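You operate a simulated robot arm through the tools that you are given. There is no shell and no other tool.

You run a simulated two-armed robot. Do the job below in one go: nothing can be reset, and whatever is moved stays where it is left.

JOB
Put the blue module in slot A and the green one in slot D, then check the rack.
Fine: switch the rack on after the modules are in.

The check looks at the end state, three seconds after you hand in, the way a careful person would. Anything else that was tipped, shoved, dropped, spilled or broken makes it a failure.

ROBOT AND FRAMES
Two 7-joint arms with two-finger parallel grippers on one trunk that stands fixed in place. Base frame: the origin is at the foot of the trunk, x ahead of it, y to its left, z up; the work surface is at about z = 851. Readings come in mm, rad, newtons and seconds.
The left shoulder is at [63, 196, 1179], the right one opposite. With the tool pointing down near the work surface each hand reaches from about 260 to 700 mm from the base axis, measured 20 degrees to its own side. Payload 1.57 kg a hand.
The tool frame of a hand sits at the grasp point between the pads (the TCP): z along the fingers, y along the line on which they close. The tips reach 30 mm beyond it. The gripper opens to 110 mm. The fingers are 24 mm wide and 12 mm thick; the gripper's body (48 by 112 mm) begins 78 mm behind the TCP.
Orientation is told as [roll, pitch, yaw] about the base's x, y, z axes, in that order, counted from this pose: with the fingers straight down and closing along the base's y, the tool's x points along the base's -x, its y along +y and its z along -z.

CONTROLS
- The arms move only by the tool arm_command. It takes "left_targets", "right_targets" or both (then of equal length, played together; a hand with none holds still); each is a list of rows, each an object of numbers (a shift or turn left out is 0, a gripper value left out holds the last): "tx", "ty", "tz": the shift along the tool's x, y, z in units of 20 mm (1.0 is 20 mm); "wx", "wy", "wz": the turn, a rotation vector about the tool's x, y, z in units of 6 degrees (1.0 is 6 degrees); "grip": the closure, from 0 (fully open) to 1 (shut). In form: [{"tx": .., "ty": .., "tz": .., "wx": .., "wy": .., "wz": .., "grip": ..}, ...]. A call has 1 to 20 rows; each row shifts and turns the commanded pose from where the row before left it, along the tool's axes as they then stand. A call with a number of a shift or a turn outside -1 to 1 is refused whole. Rows are played at 5 a second. More than 50 mm and 0.15 rad between two rows, or a gripper value outside its range, and nothing of the call is played. Where a pose cannot be reached the arm comes as near as it can. A force on the tool above 40 N (or 10 N above the force at the start of the call, whichever is more), or a blocked arm, ends the call early, and 0.2 s more pass. The fingers move at their own pace (about 72 mm/s each) and stop on an object; they squeeze with about 26 N. The grip force told is the motor's: it shows also when the fingers shut on nothing. Time passes only in rows, and 0.2 s behind the last, so rows that do not move let the fingers close. It gives the time, the measured TCP pose, the force on the tool (base axes), the opening and the grip force at its end, in the units of the frame above (readings bear some noise), with the torque about the TCP (base axes, N m) and any sound that the robot's microphone picked up.
- Cameras (640 x 400 px; columns grow to the right, rows downward): "scene" is now at [98.4, -38, 1759.4]; the picture's right is [-0.48, -0.88, 0.00], its down [-0.69, 0.38, -0.61] and it looks along [0.54, -0.29, -0.79] (base axes); focal length 312 px, centre (320, 200). "left" rides on the left gripper at [70, -16, -141] in its tool frame; the picture's right is [0.23, 0.97, 0.00], its down [-0.85, 0.20, -0.48] and it looks along [-0.47, 0.11, 0.88] (tool axes); focal length 222 px, centre (320, 200). "right" rides on the right gripper at [70, 16, -141] in its tool frame; the picture's right is [-0.23, 0.97, 0.00], its down [-0.86, -0.20, -0.48] and it looks along [-0.47, -0.11, 0.88] (tool axes); focal length 222 px, centre (320, 200). There is no depth. A picture from a camera that has moved, and an enlarged one, comes with that camera's place and axes in the base frame and with its lens.
- get_image(camera): a new picture of that camera. No time passes.
- lift_body(by): slides the trunk up (or, below 0, down) by that many mm; the arms and the scene camera ride with it, the base frame stays. It gives what a move gives, with no picture.
- pan_tilt(pan, tilt): turns the head with the scene camera to pan (to the left, within 1.501 rad either way) and tilt (down, from -0.506 to 1.204), counted from straight ahead of the robot. It gives what a move gives.
- close_up(camera, box): a new picture of the part [left, top, right, bottom] of that camera's present view, enlarged. No time passes.
- close_job(): hands the job in; it is judged then, once.

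Nothing tells you positions but the pictures and the camera data. Unless the task says otherwise, let go and move clear before handing in.

The tools are called after "Emit:" as name(argument=value, ...) on one line, values as JSON. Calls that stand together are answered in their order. arm_command: Moves the arms, as the interface text tells. Its arguments: {"type":"object","properties":{"left_targets":{"type":"array","items":{"type":"object","properties":{"tx":{"type":"number"},"ty":{"type":"number"},"tz":{"type":"number"},"wx":{"type":"number"},"wy":{"type":"number"},"wz":{"type":"number"},"grip":{"type":"number"}}}},"right_targets":{"type":"array","items":{"type":"object","properties":{"tx":{"type":"number"},"ty":{"type":"number"},"tz":{"type":"number"},"wx":{"type":"number"},"wy":{"type":"number"},"wz":{"type":"number"},"grip":{"type":"number"}}}}},"required":[]} The other tools are called the same way: lift_body (by) slides the trunk up or down; pan_tilt (pan, tilt) turns the head that bears the scene camera; get_image (camera) takes a picture; close_up (camera, box) takes an enlarged picture of a part of a camera's view; close_job () hands the job in.

At the start:

```text
clock: 0.0
left_tcp_pos: [522.9, 67.6, 1196.5]
left_ee_rot: [0.002, 0.001, 0.0]
left_contact_force: [-0.1, -0.3, -0.4]
left_ft_torque: [-0.01, -0.02, -0.02]
left_grip_width: 110.1
left_finger_force: 0.0
right_tcp_pos: [445.0, -363.1, 1240.1]
right_ee_rot: [0.002, 0.0, -0.001]
right_contact_force: [-0.3, 0.3, 0.1]
right_ft_torque: [-0.03, 0.01, 0.01]
right_grip_width: 110.1
right_finger_force: 0.0
trunk travel left (down, up): [-775.0, 215.0]
head pan, tilt: [-0.496, 0.908]
```

scene: 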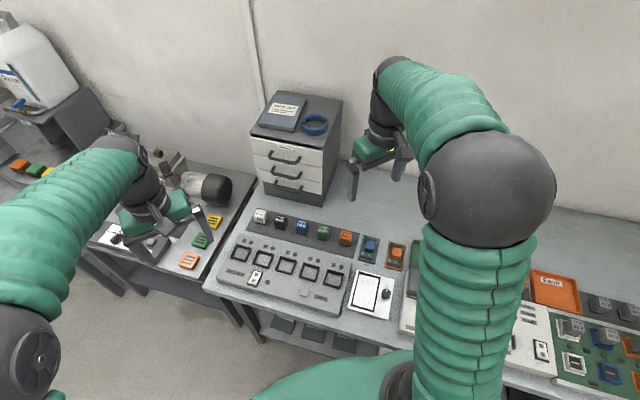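
right: 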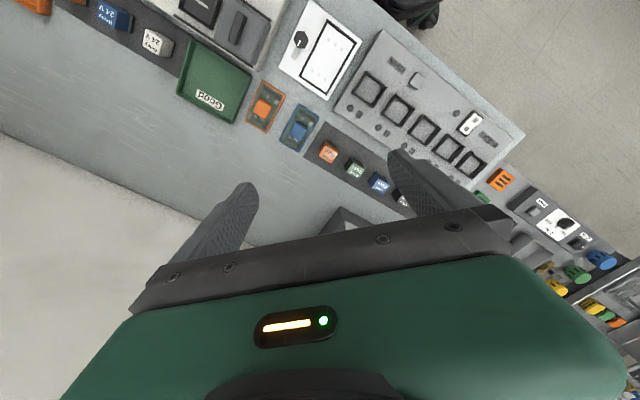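
left: 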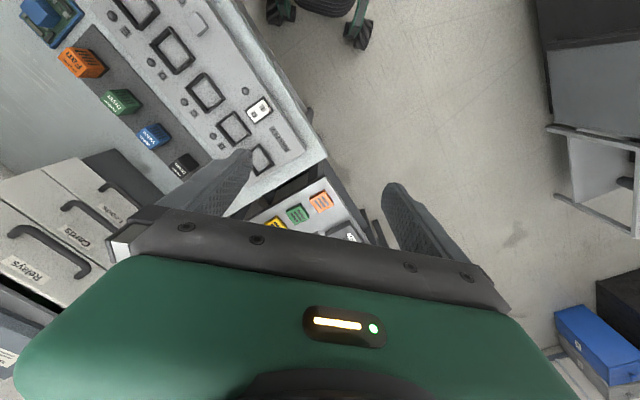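

I see a bench with several stations: a rack panel with five sockets and a row of coloured modules behind it, and other racks further right. I'll look closer before moving anything.

Emit:
close_up(camera="scene", box=[200, 190, 420, 330])

Emit:
close_up(camera="right", box=[260, 40, 540, 215])

Emit:
close_up(camera="left", box=[40, 0, 340, 190])

Emit:
close_up(camera="scene", box=[400, 220, 640, 400])

```text
2.86 times, centred on (310, 260) of scene
camera zoom: at [98.4, -38.0, 1759.4], right [-0.48, -0.88, 0.0], down [-0.69, 0.38, -0.61], along [0.54, -0.29, -0.79], focal length 892 px, centre (349, 29)
```

zoom: 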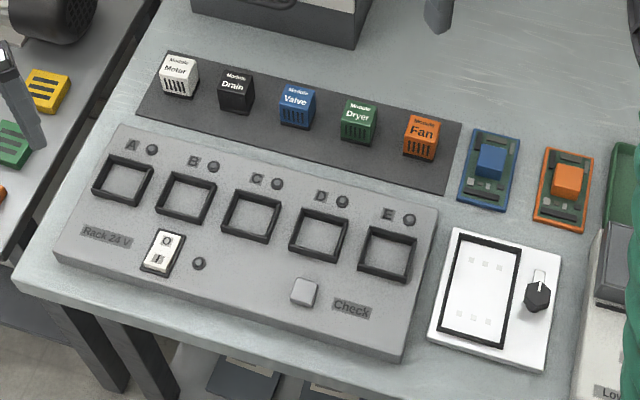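

```text
2.29 times, centred on (400, 128) of right
camera zoom: at [375.1, -345.0, 1381.4], right [0.23, 0.97, 0.0], down [0.86, -0.2, 0.48], along [0.47, -0.11, -0.88], focal length 508 px, centre (137, 366)
```

zoom: 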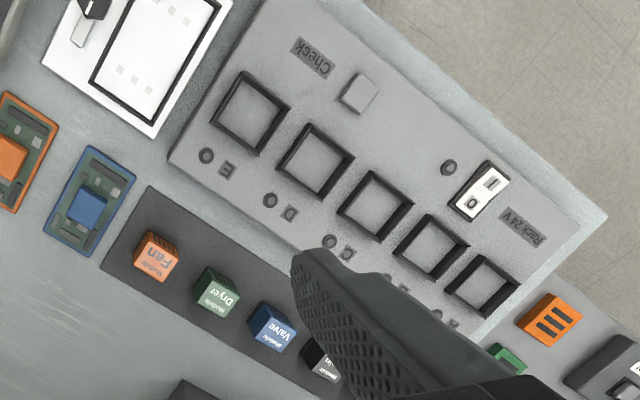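

```text
2.11 times, centred on (190, 95) of left
camera zoom: at [453.8, 49.2, 1337.4], right [-0.23, 0.97, 0.0], down [0.86, 0.2, 0.48], along [0.47, 0.11, -0.88], focal length 468 px, centre (594, 421)
```

zoom: 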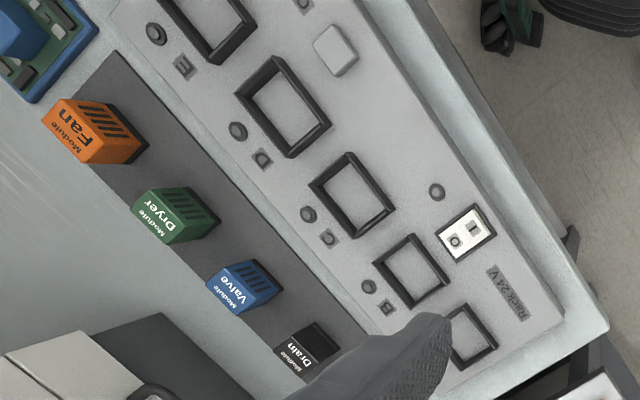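

```text
2.22 times, centred on (520, 310) of scene
camera zoom: at [98.4, -38.0, 1759.4], right [-0.48, -0.88, 0.0], down [-0.69, 0.38, -0.61], along [0.54, -0.29, -0.79], focal length 694 px, centre (-124, -44)
```

zoom: 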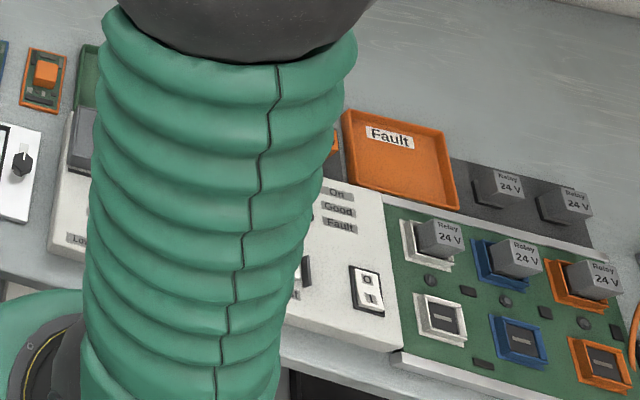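

The rack (slots A–E, 24 V rocker, Check button) is angled about 45° on the bench, with the modules on the dark strip behind it: Motor white, Drain black, Valve blue, Dryer green and Fan orange. Next I'll zoom in on the slots, the switch and the two modules.

Emit:
close_up(camera="scene", box=[222, 232, 312, 288])

Emit:
close_up(camera="scene", box=[280, 210, 360, 260])

Emit:
close_up(camera="right", box=[340, 60, 490, 154])

Emit:
close_up(camera="left", box=[80, 70, 230, 164])

Emit:
close_up(camera="left", box=[180, 60, 310, 141])

```text
7.11 times, centred on (267, 260) of scene
camera zoom: at [98.4, -38.0, 1759.4], right [-0.48, -0.88, 0.0], down [-0.69, 0.38, -0.61], along [0.54, -0.29, -0.79], focal length 2220 px, centre (697, -227)
```

zoom: 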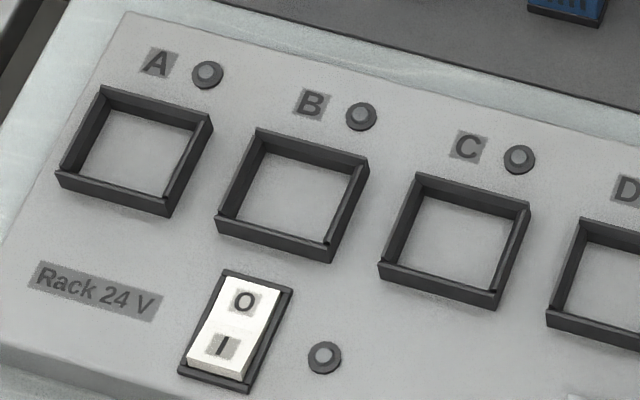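

```text
8.00 times, centred on (320, 235) of scene
camera zoom: at [98.4, -38.0, 1759.4], right [-0.48, -0.88, 0.0], down [-0.69, 0.38, -0.61], along [0.54, -0.29, -0.79], focal length 2497 px, centre (320, -80)
```

zoom: 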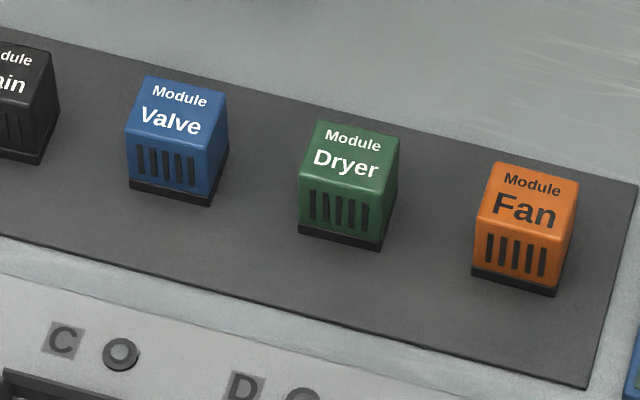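

```text
4.26 times, centred on (415, 107) of right
camera zoom: at [375.1, -345.0, 1381.4], right [0.23, 0.97, 0.0], down [0.86, -0.2, 0.48], along [0.47, -0.11, -0.88], focal length 945 px, centre (-84, 596)
```

zoom: 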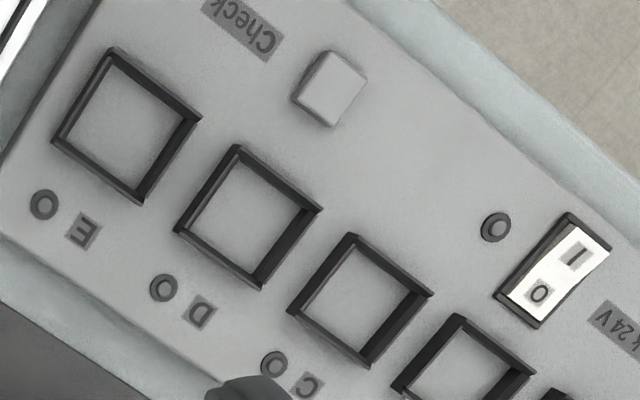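

```text
4.26 times, centred on (155, 117) of left
camera zoom: at [453.8, 49.2, 1337.4], right [-0.23, 0.97, 0.0], down [0.86, 0.2, 0.48], along [0.47, 0.11, -0.88], focal length 945 px, centre (1022, 553)
```

zoom: 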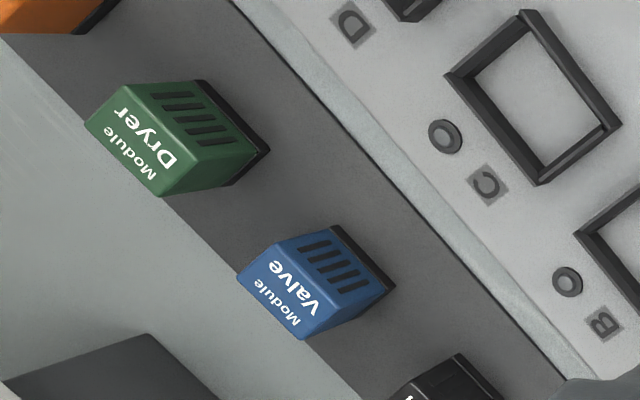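

```text
4.92 times, centred on (245, 100) of left
camera zoom: at [453.8, 49.2, 1337.4], right [-0.23, 0.97, 0.0], down [0.86, 0.2, 0.48], along [0.47, 0.11, -0.88], focal length 1094 px, centre (689, 690)
```

zoom: 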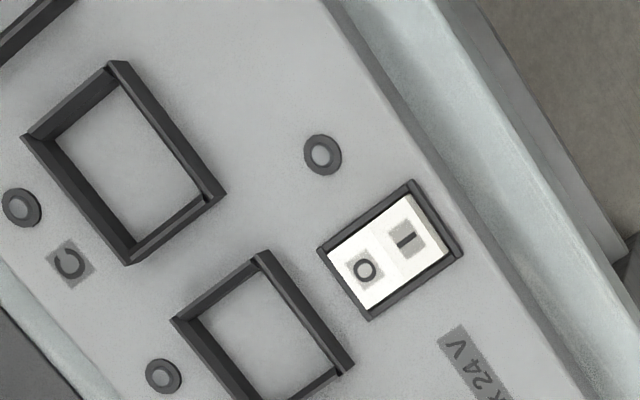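

The rocker looks to be at O (the I end stands proud), and the slots are plain square frames. I'll move the left arm aside to its own left, away from the rack. In the same call the right hand holds still, so I can see how noisy its readings are.

Emit:
arm_command(left_targets=[{"ty": 1}, {"ty": 1}, {"ty": 1}, {"ty": 1}, {"ty": 1}, {"ty": 1}, {"ty": 1}, {"ty": 1}, {"ty": 1, "tx": 1}, {"tx": 1}, {"tx": 1}])

Emit:
get_image(camera="scene")

Emit:
get_image(camera="left")

```text
clock: 2.4
left_tcp_pos: [460.3, 247.2, 1196.1]
left_ee_rot: [0.0, 0.0, -0.001]
left_contact_force: [0.6, -0.5, 0.0]
left_ft_torque: [-0.02, 0.01, 0.01]
left_grip_width: 109.9
left_finger_force: 0.1
right_tcp_pos: [443.8, -362.7, 1240.4]
right_ee_rot: [0.003, -0.001, 0.0]
right_contact_force: [0.5, 0.5, 0.3]
right_ft_torque: [-0.01, -0.01, 0.06]
right_grip_width: 110.0
right_finger_force: 0.0
trunk travel left (down, up): [-775.0, 215.0]
head pan, tilt: [-0.496, 0.908]
```

```text
taken
camera scene: at [97.0, -37.6, 1759.5], right [-0.48, -0.88, 0.0], down [-0.69, 0.38, -0.61], along [0.54, -0.29, -0.79], focal length 312 px, centre (320, 200)
```

scene: 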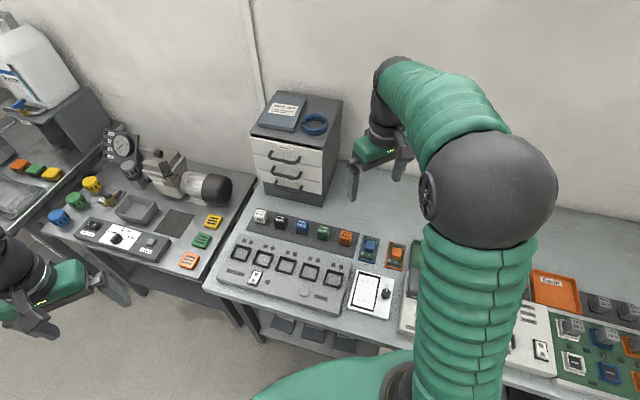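

```text
taken
camera left: at [390.4, 229.3, 1337.2], right [-0.23, 0.97, 0.0], down [0.85, 0.2, 0.48], along [0.47, 0.11, -0.88], focal length 222 px, centre (320, 200)
```

left: 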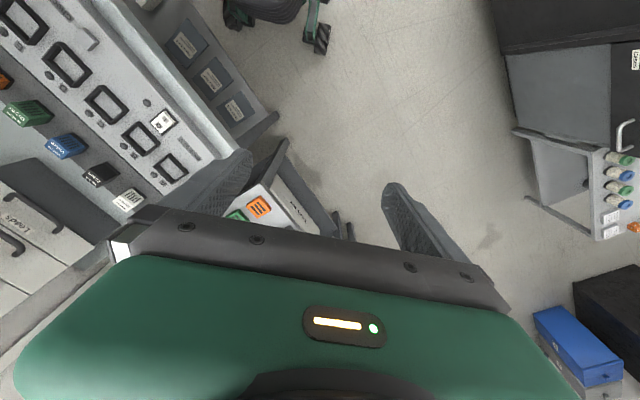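

The left arm is clear and I can now see the whole rack. I'll bring the right hand above the blue and green modules and turn it about 45° to line up with the row, staying high for a downward look.

Emit:
arm_command(right_targets=[{"tx": -0.8, "ty": 0.4}, {"tx": -0.8, "ty": 0.4}, {"tx": -0.8, "ty": 0.4}, {"tx": -0.8, "ty": 0.4}, {"tx": -0.8, "ty": 0.4, "wz": 0.75}, {"wz": 0.75}, {"wz": 0.75}, {"wz": 0.75}, {"wz": 0.75}, {"wz": 0.75}, {"wz": 0.75}, {"wz": 0.75}, {"wz": 0.75}, {"wz": 0.75}, {}])

Emit:
get_image(camera="right")

Emit:
get_image(camera="scene")

```text
clock: 5.6
left_tcp_pos: [460.7, 245.7, 1196.5]
left_ee_rot: [0.0, 0.001, 0.0]
left_contact_force: [-0.1, -0.3, -0.9]
left_ft_torque: [0.01, 0.05, -0.02]
left_grip_width: 109.9
left_finger_force: 0.1
right_tcp_pos: [523.8, -321.1, 1240.1]
right_ee_rot: [0.0, 0.001, -0.787]
right_contact_force: [0.0, -0.6, 0.4]
right_ft_torque: [-0.01, -0.01, 0.02]
right_grip_width: 109.9
right_finger_force: 0.0
trunk travel left (down, up): [-775.0, 215.0]
head pan, tilt: [-0.496, 0.908]
```

```text
taken
camera right: at [485.5, -260.1, 1382.6], right [0.85, 0.53, 0.0], down [0.46, -0.75, 0.48], along [0.25, -0.41, -0.88], focal length 222 px, centre (320, 200)
```

right: 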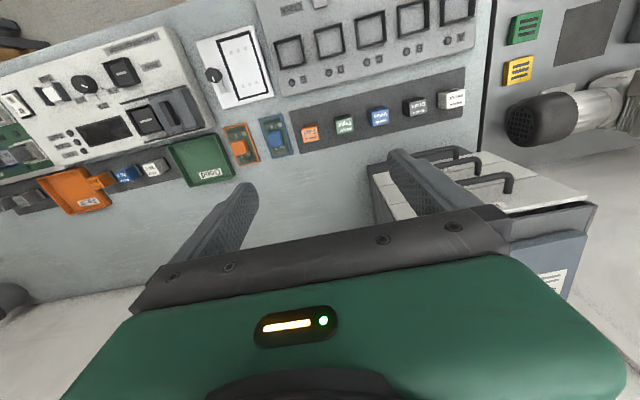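

```text
taken
camera scene: at [98.6, -36.7, 1759.4], right [-0.48, -0.88, 0.0], down [-0.69, 0.37, -0.61], along [0.54, -0.29, -0.79], focal length 312 px, centre (320, 200)
```

scene: 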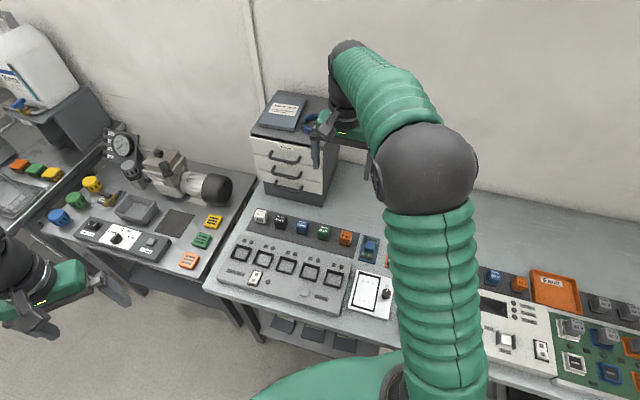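

The right hand is turned to match the row, and its camera sees the modules and the rack with the front at the top. I'll zoom in to work out exact positions.

Emit:
close_up(camera="right", box=[280, 60, 480, 160])

Emit:
close_up(camera="right", box=[260, 0, 500, 110])

Emit:
close_up(camera="scene", box=[210, 190, 370, 310])

```text
3.20 times, centred on (380, 110) of right
camera zoom: at [485.5, -260.1, 1382.6], right [0.85, 0.53, 0.0], down [0.46, -0.75, 0.48], along [0.25, -0.41, -0.88], focal length 711 px, centre (128, 488)
```

zoom: 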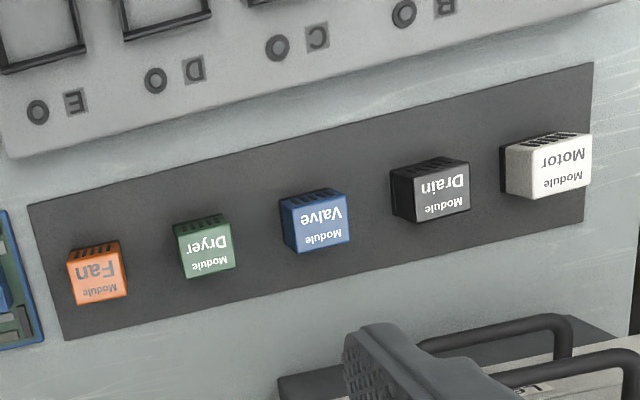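

```text
2.67 times, centred on (380, 55) of right
camera zoom: at [485.5, -260.1, 1382.6], right [0.85, 0.53, 0.0], down [0.46, -0.75, 0.48], along [0.25, -0.41, -0.88], focal length 592 px, centre (160, 587)
```

zoom: 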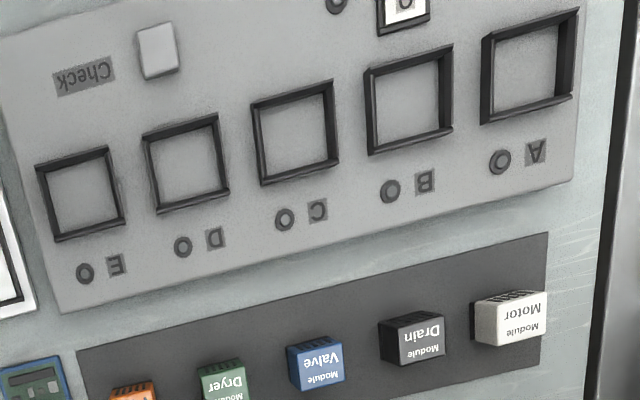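

```text
3.33 times, centred on (290, 250) of scene
camera zoom: at [98.6, -36.7, 1759.4], right [-0.48, -0.88, 0.0], down [-0.69, 0.37, -0.61], along [0.54, -0.29, -0.79], focal length 1040 px, centre (420, 33)
```

zoom: 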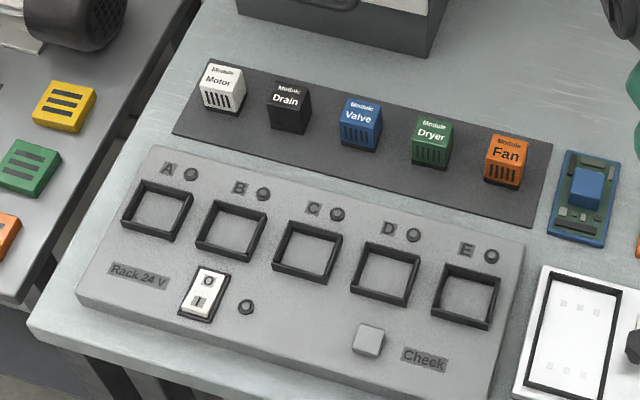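

I put the blue module at about [626, -256] and the green at [577, -308], with their tops near z 900. Slot A is about [627, -43] and slot D about [470, -202]. I'll close the fingers part way and come down to about z 1000 above blue for a closer look.

Emit:
arm_command(right_targets=[{"tz": 1, "ty": 0.5, "tx": -0.1, "grip": 0.47}, {"tz": 1, "ty": 0.5, "tx": -0.1}, {"tz": 1, "ty": 0.5, "tx": -0.1}, {"tz": 1, "ty": 0.5, "tx": -0.1}, {"tz": 1, "ty": 0.5, "tx": -0.1}, {"tz": 1, "ty": 0.5, "tx": -0.1}, {"tz": 1, "ty": 0.5, "tx": -0.1}, {"tz": 1, "ty": 0.5, "tx": -0.1}, {"tz": 1, "ty": 0.5, "tx": -0.1}, {"tz": 1, "ty": 0.5, "tx": -0.1}, {"tz": 1, "ty": 0.5, "tx": -0.1}, {"tz": 1, "ty": 0.5, "tx": -0.1}, {}, {}])

Emit:
get_image(camera="right")

Emit:
get_image(camera="scene")

```text
clock: 8.6
left_tcp_pos: [459.2, 247.0, 1195.8]
left_ee_rot: [0.0, -0.001, 0.0]
left_contact_force: [0.6, -0.1, 0.0]
left_ft_torque: [0.02, 0.02, 0.0]
left_grip_width: 110.0
left_finger_force: 0.1
right_tcp_pos: [627.0, -253.9, 998.7]
right_ee_rot: [0.001, 0.0, -0.786]
right_contact_force: [-0.8, -0.8, 1.3]
right_ft_torque: [0.0, 0.0, -0.02]
right_grip_width: 58.5
right_finger_force: 0.1
trunk travel left (down, up): [-775.0, 215.0]
head pan, tilt: [-0.496, 0.908]
```

```text
taken
camera right: at [588.8, -192.3, 1140.7], right [0.85, 0.53, 0.0], down [0.46, -0.75, 0.48], along [0.25, -0.41, -0.88], focal length 222 px, centre (320, 200)
```

right: 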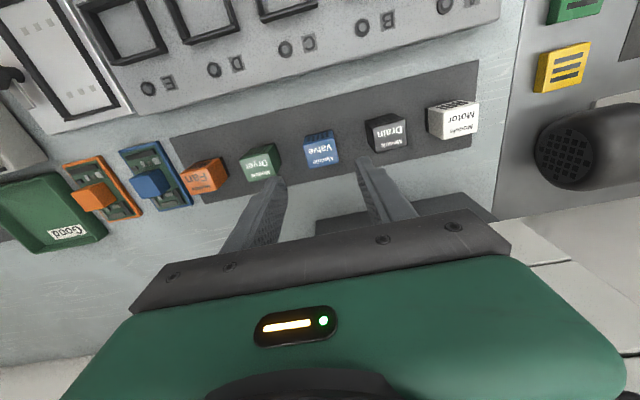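

```text
taken
camera scene: at [98.8, -36.4, 1759.4], right [-0.48, -0.88, 0.0], down [-0.69, 0.37, -0.61], along [0.54, -0.29, -0.79], focal length 312 px, centre (320, 200)
```

scene: 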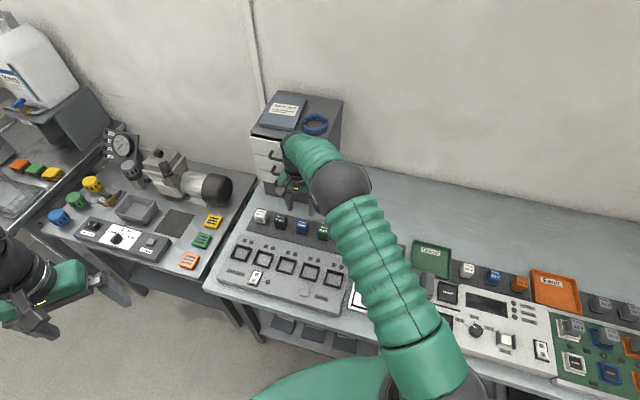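

The hand is right above blue, and blue sits between the fingers in the picture. I'll zoom in to measure how well it is centred and turned.

Emit:
close_up(camera="right", box=[220, 100, 420, 225])

Emit:
close_up(camera="right", box=[280, 115, 360, 165])

Emit:
close_up(camera="scene", box=[250, 160, 350, 250])

```text
3.20 times, centred on (320, 162) of right
camera zoom: at [588.8, -192.3, 1140.7], right [0.85, 0.53, 0.0], down [0.46, -0.75, 0.48], along [0.25, -0.41, -0.88], focal length 711 px, centre (320, 320)
```

zoom: 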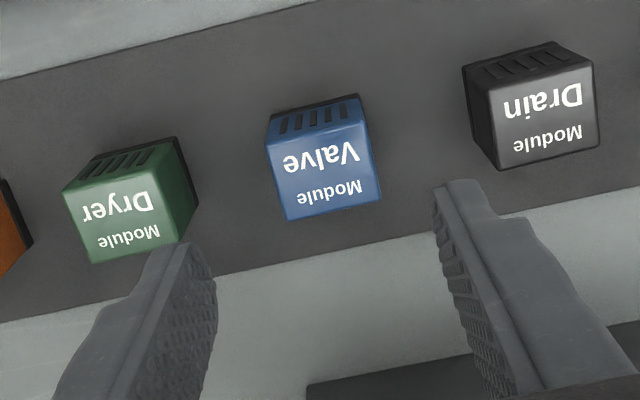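

```text
8.00 times, centred on (320, 140) of right
camera zoom: at [588.8, -192.3, 1140.7], right [0.85, 0.53, 0.0], down [0.46, -0.75, 0.48], along [0.25, -0.41, -0.88], focal length 1777 px, centre (320, 680)
```

zoom: 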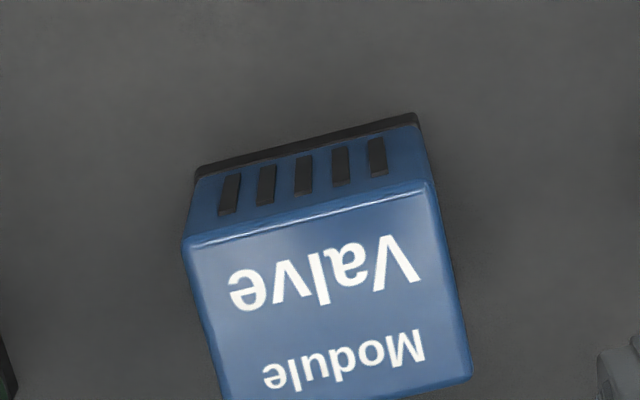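

```text
4.44 times, centred on (300, 205) of scene
camera zoom: at [98.8, -36.4, 1759.4], right [-0.48, -0.88, 0.0], down [-0.69, 0.37, -0.61], along [0.54, -0.29, -0.79], focal length 1387 px, centre (409, 178)
```

zoom: 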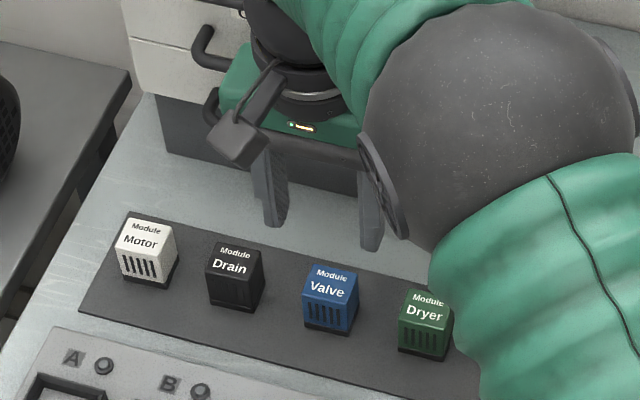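

Blue is about 36 mm wide along the closing line, within 1 mm of centre and square to the fingers. It sits 2–4 mm behind the finger centre line. I'll nudge back and come down part way for another check before gripping.

Emit:
arm_command(right_targets=[{"tx": -0.12, "ty": 0.03, "tz": 0.75}, {"tz": 0.75}, {"tz": 0.75}, {"tz": 0.75}, {}])

Emit:
close_up(camera="right", box=[220, 120, 420, 245])

Emit:
close_up(camera="scene", box=[250, 180, 350, 250])

```text
clock: 9.8
left_tcp_pos: [460.7, 247.3, 1196.6]
left_ee_rot: [0.0, -0.001, -0.001]
left_contact_force: [0.4, 0.8, 0.5]
left_ft_torque: [-0.01, -0.01, 0.0]
left_grip_width: 110.2
left_finger_force: 0.0
right_tcp_pos: [629.1, -255.6, 941.0]
right_ee_rot: [0.001, -0.001, -0.786]
right_contact_force: [-0.2, 0.0, 0.2]
right_ft_torque: [0.0, 0.0, -0.03]
right_grip_width: 58.1
right_finger_force: 0.1
trunk travel left (down, up): [-775.0, 215.0]
head pan, tilt: [-0.496, 0.908]
```

```text
3.20 times, centred on (320, 182) of right
camera zoom: at [590.6, -192.5, 1082.7], right [0.85, 0.53, 0.0], down [0.46, -0.75, 0.48], along [0.25, -0.41, -0.88], focal length 711 px, centre (320, 256)
```

zoom: 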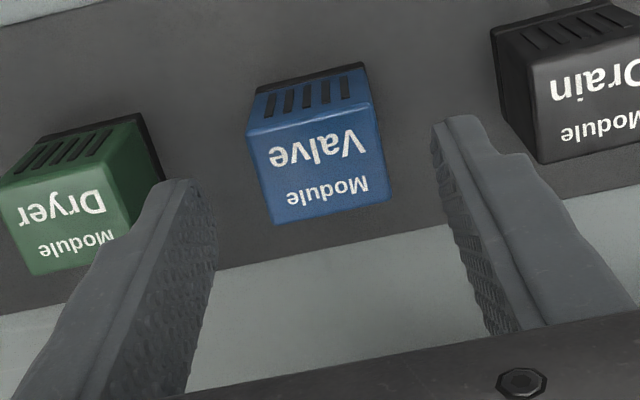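

```text
5.71 times, centred on (300, 215) of scene
camera zoom: at [99.2, -36.4, 1759.4], right [-0.48, -0.88, 0.0], down [-0.7, 0.37, -0.61], along [0.54, -0.29, -0.79], focal length 1784 px, centre (434, 114)
```

zoom: 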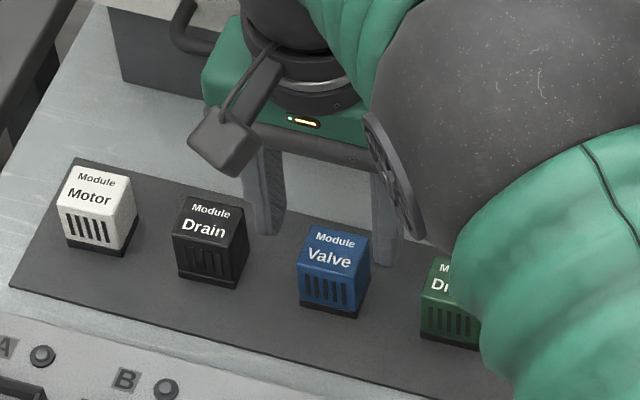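

Blue is now centred to within about 1 mm along the closing line. I'll come down so the tips sit about halfway down the module, then close on it.

Emit:
arm_command(right_targets=[{"tx": -0.04, "tz": 0.65}, {"tz": 0.65}, {"tz": 0.6}, {}])

Emit:
close_up(camera="right", box=[220, 120, 420, 245])

Emit:
close_up(camera="scene", box=[250, 180, 350, 250])

```text
clock: 10.8
left_tcp_pos: [459.8, 248.6, 1196.4]
left_ee_rot: [0.0, 0.0, 0.001]
left_contact_force: [-0.3, 0.3, 0.5]
left_ft_torque: [0.0, 0.01, 0.0]
left_grip_width: 110.1
left_finger_force: 0.0
right_tcp_pos: [628.4, -255.6, 902.7]
right_ee_rot: [0.003, -0.002, -0.786]
right_contact_force: [-0.2, 0.4, 0.0]
right_ft_torque: [-0.05, -0.01, 0.01]
right_grip_width: 58.3
right_finger_force: 0.0
trunk travel left (down, up): [-775.0, 215.0]
head pan, tilt: [-0.496, 0.908]
```

```text
3.20 times, centred on (320, 182) of right
camera zoom: at [590.7, -192.7, 1044.8], right [0.85, 0.53, 0.0], down [0.46, -0.75, 0.48], along [0.25, -0.41, -0.88], focal length 711 px, centre (320, 256)
```

zoom: 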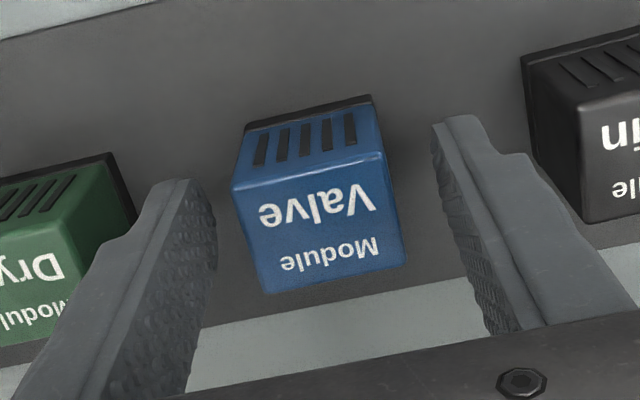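

```text
5.71 times, centred on (300, 215) of scene
camera zoom: at [99.5, -36.4, 1759.4], right [-0.48, -0.88, 0.0], down [-0.7, 0.37, -0.61], along [0.54, -0.29, -0.79], focal length 1784 px, centre (434, 114)
```

zoom: 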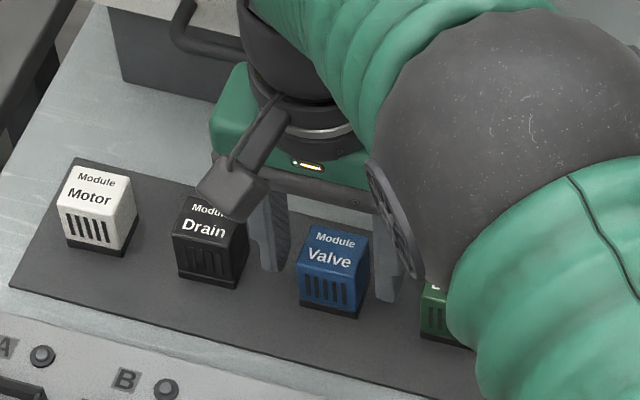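

The module top is about 36 × 29 mm at z ≈ 891 and sits 3–4 mm behind the finger centre. I'll shift to centre it, then close.

Emit:
arm_command(right_targets=[{"tx": -0.17, "ty": -0.03}, {"grip": 0.55}, {"grip": 0.62}, {"grip": 0.7}, {"grip": 0.75}, {"grip": 0.75}, {"grip": 0.75}])

Emit:
get_image(camera="right")

```text
clock: 12.4
left_tcp_pos: [461.3, 247.8, 1195.1]
left_ee_rot: [0.002, 0.0, 0.0]
left_contact_force: [0.0, 0.0, 0.5]
left_ft_torque: [-0.02, 0.03, -0.04]
left_grip_width: 110.1
left_finger_force: 0.1
right_tcp_pos: [631.2, -257.7, 902.1]
right_ee_rot: [0.002, 0.001, -0.785]
right_contact_force: [0.1, 0.4, 1.2]
right_ft_torque: [-0.03, -0.04, 0.01]
right_grip_width: 35.3
right_finger_force: 26.9
trunk travel left (down, up): [-775.0, 215.0]
head pan, tilt: [-0.496, 0.908]
```

```text
taken
camera right: at [592.4, -195.8, 1044.3], right [0.85, 0.53, 0.0], down [0.46, -0.75, 0.48], along [0.25, -0.41, -0.88], focal length 222 px, centre (320, 200)
```

right: 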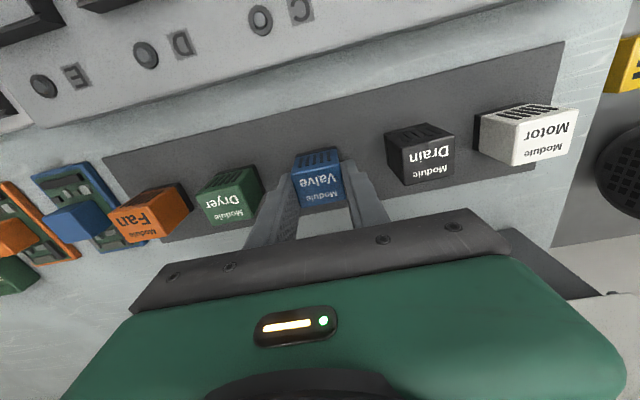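

Blue is gripped, with the opening holding at 35 mm and 27 N of grip. I'll lift it straight up 100 mm and check that it hangs true.

Emit:
arm_command(right_targets=[{"tz": -0.5}, {"tz": -0.75}, {"tz": -0.75}, {"tz": -1}, {"tz": -1}, {"tz": -1}, {}])

Emit:
get_image(camera="right")

Emit:
get_image(camera="scene")

```text
clock: 14.0
left_tcp_pos: [461.6, 246.1, 1195.1]
left_ee_rot: [0.001, 0.0, -0.001]
left_contact_force: [-0.4, -1.3, 1.0]
left_ft_torque: [0.01, -0.02, 0.01]
left_grip_width: 110.1
left_finger_force: 0.0
right_tcp_pos: [630.9, -260.0, 1002.4]
right_ee_rot: [-0.001, 0.001, -0.786]
right_contact_force: [-0.4, 0.3, -1.1]
right_ft_torque: [0.03, 0.01, 0.0]
right_grip_width: 35.1
right_finger_force: 26.4
trunk travel left (down, up): [-775.0, 215.0]
head pan, tilt: [-0.496, 0.908]
```

```text
taken
camera right: at [592.3, -197.0, 1143.8], right [0.85, 0.53, 0.0], down [0.46, -0.75, 0.48], along [0.25, -0.41, -0.88], focal length 222 px, centre (320, 200)
```

right: 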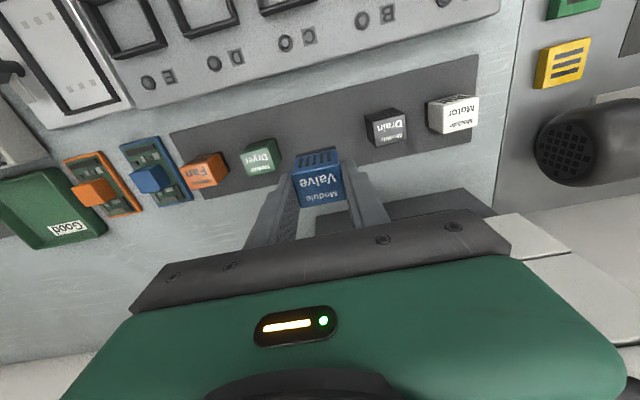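

```text
taken
camera scene: at [100.0, -36.5, 1759.3], right [-0.48, -0.88, 0.0], down [-0.7, 0.37, -0.61], along [0.54, -0.29, -0.79], focal length 312 px, centre (320, 200)
```

scene: 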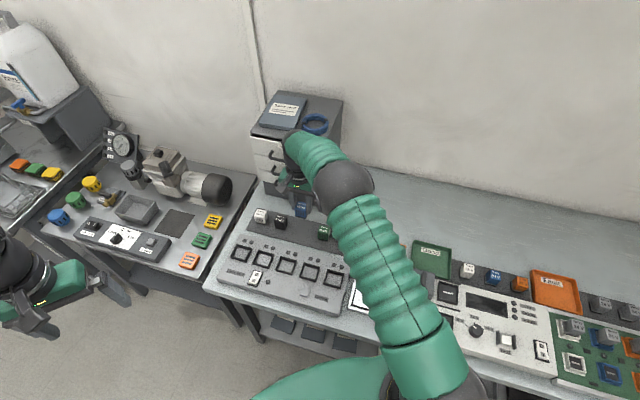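

Blue is held upright and well clear of the others. I'll carry it at this height to just above slot A.

Emit:
arm_command(right_targets=[{"tx": 0.5, "ty": 0.5}, {"tx": 0.8, "ty": 0.75}, {"tx": 0.8, "ty": 0.75}, {"tx": 0.8, "ty": 0.75}, {"tx": 0.8, "ty": 0.75}, {"tx": 0.8, "ty": 0.75}, {"tx": 0.8, "ty": 0.75}, {"tx": 0.8, "ty": 0.75}, {"tx": 0.8, "ty": 0.75}, {"tx": 0.6, "ty": 0.7}, {"tx": 0.1, "ty": 0.2}, {}])

Emit:
get_image(camera="right")

Emit:
get_image(camera="scene")

Emit:
close_up(camera="right", box=[220, 100, 420, 225])

```text
clock: 16.6
left_tcp_pos: [459.6, 247.6, 1195.5]
left_ee_rot: [-0.001, 0.0, 0.0]
left_contact_force: [0.0, 0.1, -0.5]
left_ft_torque: [-0.01, -0.01, 0.03]
left_grip_width: 110.0
left_finger_force: 0.0
right_tcp_pos: [627.2, -45.1, 1001.2]
right_ee_rot: [0.002, -0.001, -0.784]
right_contact_force: [0.5, -0.2, 0.0]
right_ft_torque: [0.02, 0.06, 0.01]
right_grip_width: 35.2
right_finger_force: 26.5
trunk travel left (down, up): [-775.0, 215.0]
head pan, tilt: [-0.496, 0.908]
```

```text
taken
camera right: at [589.1, 16.9, 1143.2], right [0.85, 0.53, 0.0], down [0.46, -0.75, 0.48], along [0.25, -0.41, -0.88], focal length 222 px, centre (320, 200)
```

right: 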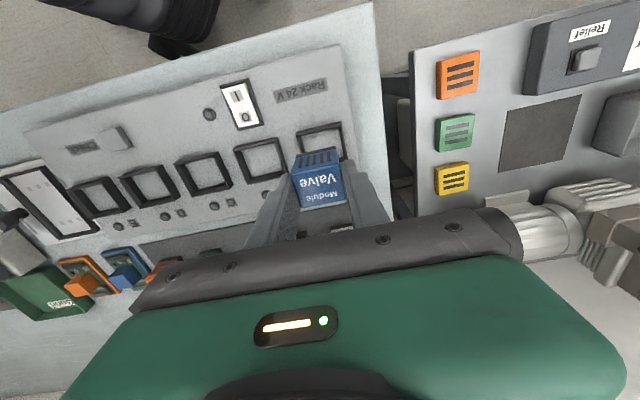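

```text
taken
camera scene: at [99.4, -35.1, 1759.4], right [-0.48, -0.88, 0.0], down [-0.7, 0.37, -0.61], along [0.54, -0.29, -0.79], focal length 312 px, centre (320, 200)
```

scene: 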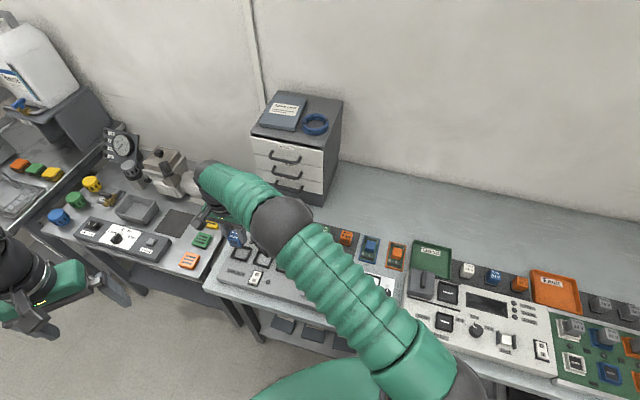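

```text
3.20 times, centred on (320, 162) of right
camera zoom: at [589.1, 16.9, 1143.2], right [0.85, 0.53, 0.0], down [0.46, -0.75, 0.48], along [0.25, -0.41, -0.88], focal length 711 px, centre (320, 320)
```

zoom: 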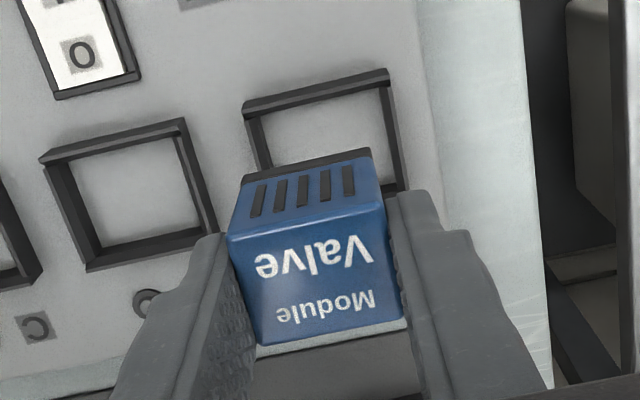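

The module hangs square in the hand. Slot A's centre is about 2 mm further forward and 4 mm to the tool's +y side. I'll correct by that and come down until the module's bottom is just above the slot's rim.

Emit:
arm_command(right_targets=[{"tx": 0.12, "ty": 0.19}, {"tz": 0.8}, {"tz": 0.8}, {"tz": 0.7}, {"tz": 0.35}, {}])

Emit:
close_up(camera="right", box=[220, 100, 420, 225])

Emit:
close_up(camera="scene", box=[190, 200, 310, 290])

Emit:
get_image(camera="left")

```text
clock: 18.0
left_tcp_pos: [459.9, 248.2, 1195.4]
left_ee_rot: [0.0, 0.001, 0.0]
left_contact_force: [0.7, 0.0, -0.3]
left_ft_torque: [0.0, 0.01, 0.01]
left_grip_width: 109.9
left_finger_force: 0.2
right_tcp_pos: [629.1, -41.2, 949.4]
right_ee_rot: [0.0, -0.001, -0.787]
right_contact_force: [-0.5, 0.3, -1.0]
right_ft_torque: [0.01, 0.0, -0.01]
right_grip_width: 34.9
right_finger_force: 26.1
trunk travel left (down, up): [-775.0, 215.0]
head pan, tilt: [-0.496, 0.908]
```

```text
3.20 times, centred on (320, 162) of right
camera zoom: at [591.4, 21.0, 1091.6], right [0.85, 0.53, 0.0], down [0.46, -0.75, 0.48], along [0.25, -0.41, -0.88], focal length 711 px, centre (320, 320)
```

zoom: 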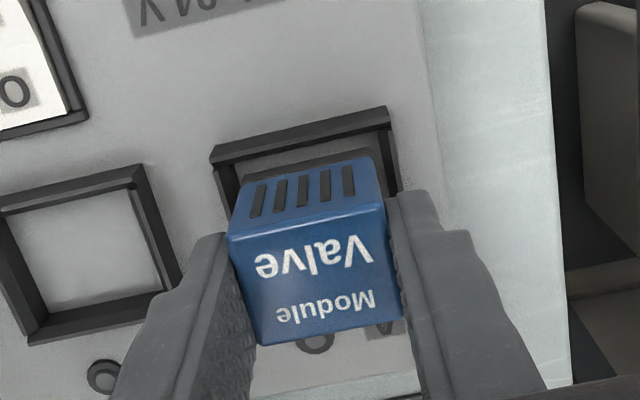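

```text
4.44 times, centred on (250, 245) of scene
camera zoom: at [99.5, -34.9, 1759.4], right [-0.48, -0.88, 0.0], down [-0.7, 0.37, -0.61], along [0.54, -0.29, -0.79], focal length 1387 px, centre (631, 0)
```

zoom: 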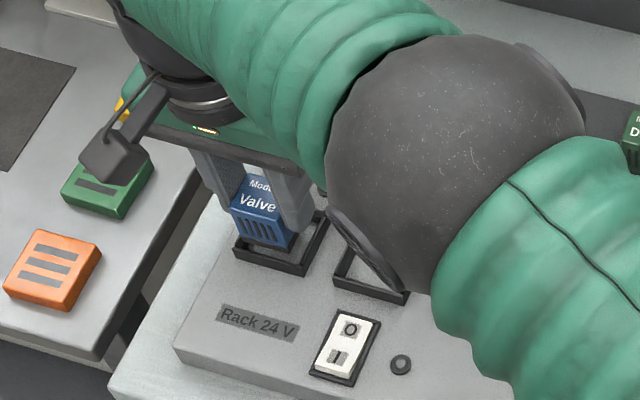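

```text
taken
camera left: at [391.5, 231.2, 1336.6], right [-0.23, 0.97, 0.0], down [0.86, 0.2, 0.48], along [0.47, 0.11, -0.88], focal length 222 px, centre (320, 200)
```

left: 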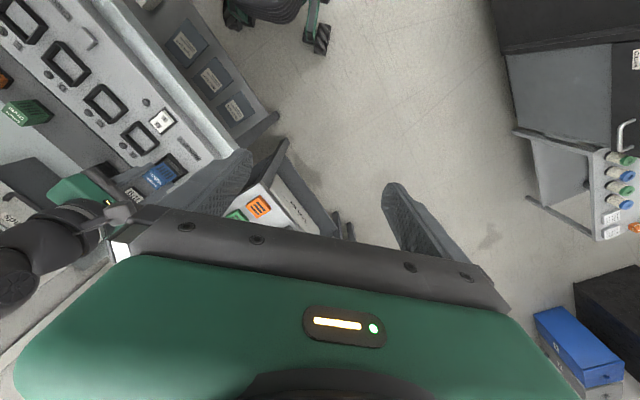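

The module is just above slot A. I'll zoom in on the scene view to check its alignment from a second angle before inserting.

Emit:
close_up(camera="scene", box=[222, 232, 270, 266])

Emit:
close_up(camera="left", box=[110, 120, 230, 210])

Emit:
close_up(camera="right", box=[270, 120, 370, 182])

```text
11.76 times, centred on (246, 249) of scene
camera zoom: at [99.5, -34.9, 1759.4], right [-0.48, -0.88, 0.0], down [-0.7, 0.37, -0.61], along [0.54, -0.29, -0.79], focal length 3672 px, centre (1191, -376)
```

zoom: 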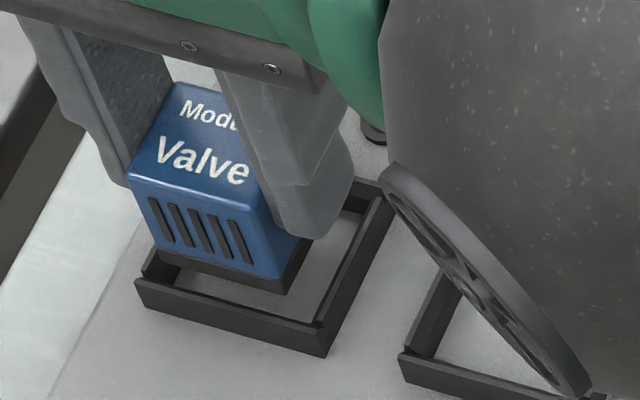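

```text
4.44 times, centred on (170, 165) of left
camera zoom: at [391.5, 231.2, 1336.6], right [-0.23, 0.97, 0.0], down [0.86, 0.2, 0.48], along [0.47, 0.11, -0.88], focal length 987 px, centre (987, 356)
```

zoom: 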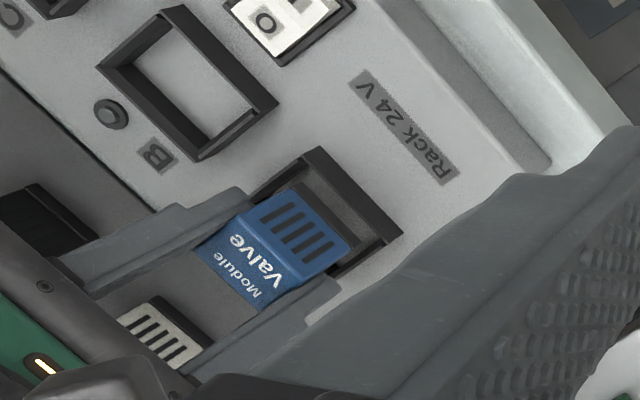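

```text
6.40 times, centred on (320, 151) of right
camera zoom: at [591.4, 21.0, 1091.6], right [0.85, 0.53, 0.0], down [0.46, -0.75, 0.48], along [0.25, -0.41, -0.88], focal length 1422 px, centre (320, 514)
```

zoom: 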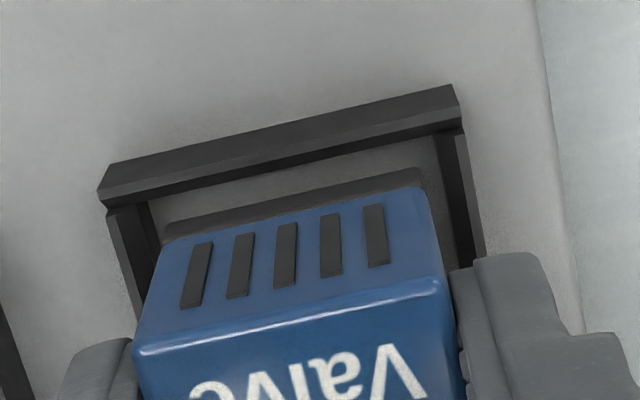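

The front frame strip I had measured includes the wall's outer face, so my first fore-aft estimate was off. I'll look closely at slot B, which has the same shape and is fully visible, to get the frame's true size.

Emit:
close_up(camera="right", box=[210, 140, 290, 215])

Emit:
close_up(camera="left", box=[120, 110, 200, 160])

Emit:
close_up(camera="left", box=[140, 140, 200, 185])

```text
5.33 times, centred on (250, 178) of right
camera zoom: at [591.4, 21.0, 1091.6], right [0.85, 0.53, 0.0], down [0.46, -0.75, 0.48], along [0.25, -0.41, -0.88], focal length 1185 px, centre (693, 320)
```

zoom: 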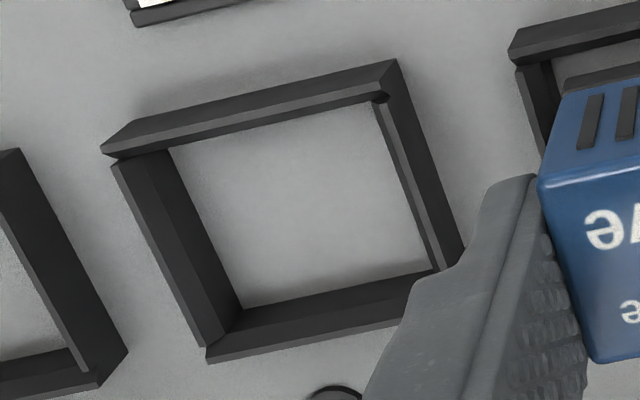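

```text
8.00 times, centred on (160, 135) of left
camera zoom: at [391.5, 231.2, 1336.6], right [-0.23, 0.97, 0.0], down [0.86, 0.2, 0.48], along [0.47, 0.11, -0.88], focal length 1777 px, centre (1600, 720)
```

zoom: 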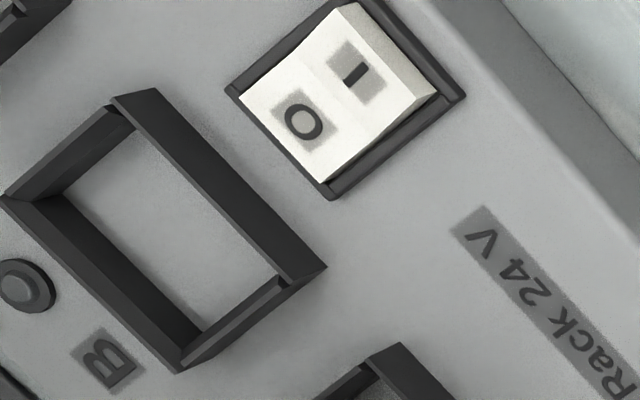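

```text
8.89 times, centred on (170, 162) of left
camera zoom: at [391.5, 231.2, 1336.6], right [-0.23, 0.97, 0.0], down [0.86, 0.2, 0.48], along [0.47, 0.11, -0.88], focal length 1974 px, centre (1653, 533)
```

zoom: 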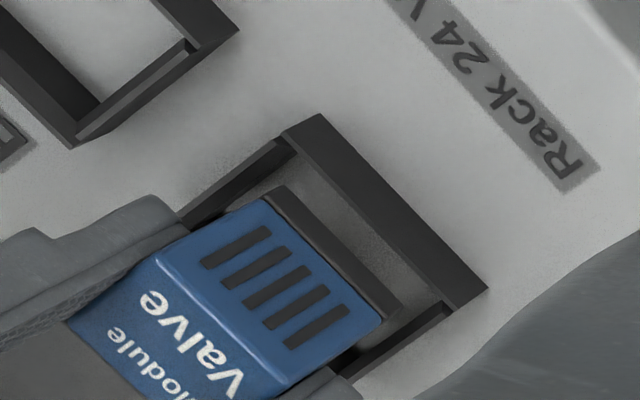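

Relative to the held module, slot A's centre is about 1.7 mm behind and 1.2 mm to the tool's -y side, with 3–4 mm of clearance all round. I'll make that correction and lower the module in gently.

Emit:
arm_command(right_targets=[{"tx": -0.085, "ty": -0.06}, {}, {"tz": 0.25}, {"tz": 0.25}, {"tz": 0.25}, {}])

Emit:
close_up(camera="right", box=[270, 120, 370, 182])

Emit:
close_up(camera="scene", box=[222, 232, 270, 266])

Emit:
close_up(camera="left", box=[140, 140, 200, 185])

```text
clock: 19.4
left_tcp_pos: [460.4, 248.5, 1195.7]
left_ee_rot: [0.001, 0.001, 0.002]
left_contact_force: [-0.2, 0.5, 0.7]
left_ft_torque: [0.01, 0.0, 0.04]
left_grip_width: 110.1
left_finger_force: 0.0
right_tcp_pos: [628.5, -41.7, 936.0]
right_ee_rot: [0.001, 0.0, -0.786]
right_contact_force: [0.0, -1.0, -1.3]
right_ft_torque: [0.02, 0.01, 0.02]
right_grip_width: 35.2
right_finger_force: 26.5
trunk travel left (down, up): [-775.0, 215.0]
head pan, tilt: [-0.496, 0.908]
```

```text
6.40 times, centred on (320, 151) of right
camera zoom: at [591.0, 19.9, 1077.6], right [0.85, 0.53, 0.0], down [0.46, -0.75, 0.48], along [0.25, -0.41, -0.88], focal length 1422 px, centre (320, 514)
```

zoom: 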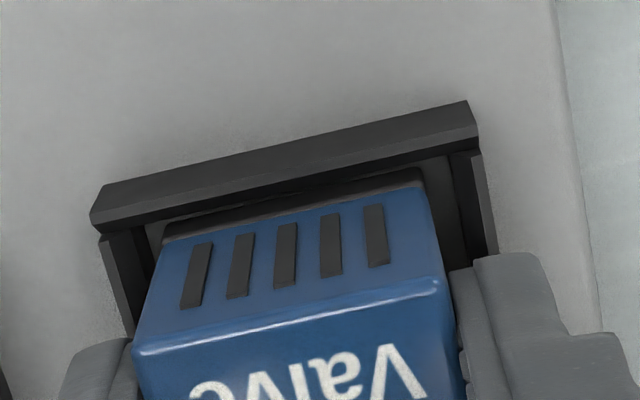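

```text
11.76 times, centred on (246, 249) of scene
camera zoom: at [99.5, -34.9, 1759.4], right [-0.48, -0.88, 0.0], down [-0.7, 0.37, -0.61], along [0.54, -0.29, -0.79], focal length 3672 px, centre (1191, -376)
```

zoom: 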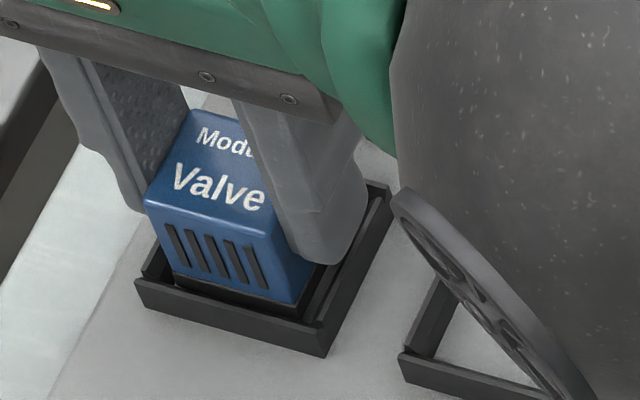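

```text
8.89 times, centred on (170, 162) of left
camera zoom: at [391.5, 231.2, 1336.6], right [-0.23, 0.97, 0.0], down [0.86, 0.2, 0.48], along [0.47, 0.11, -0.88], focal length 1974 px, centre (1653, 533)
```

zoom: 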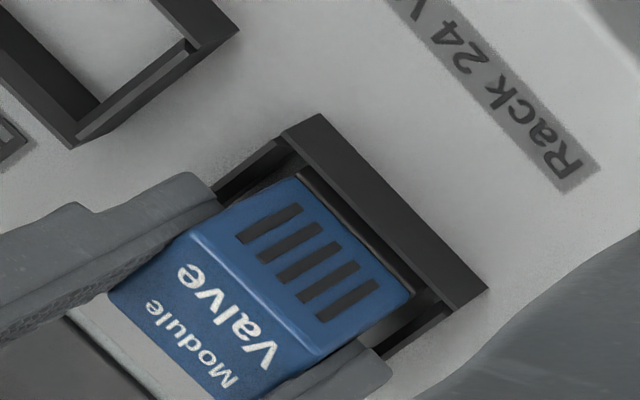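

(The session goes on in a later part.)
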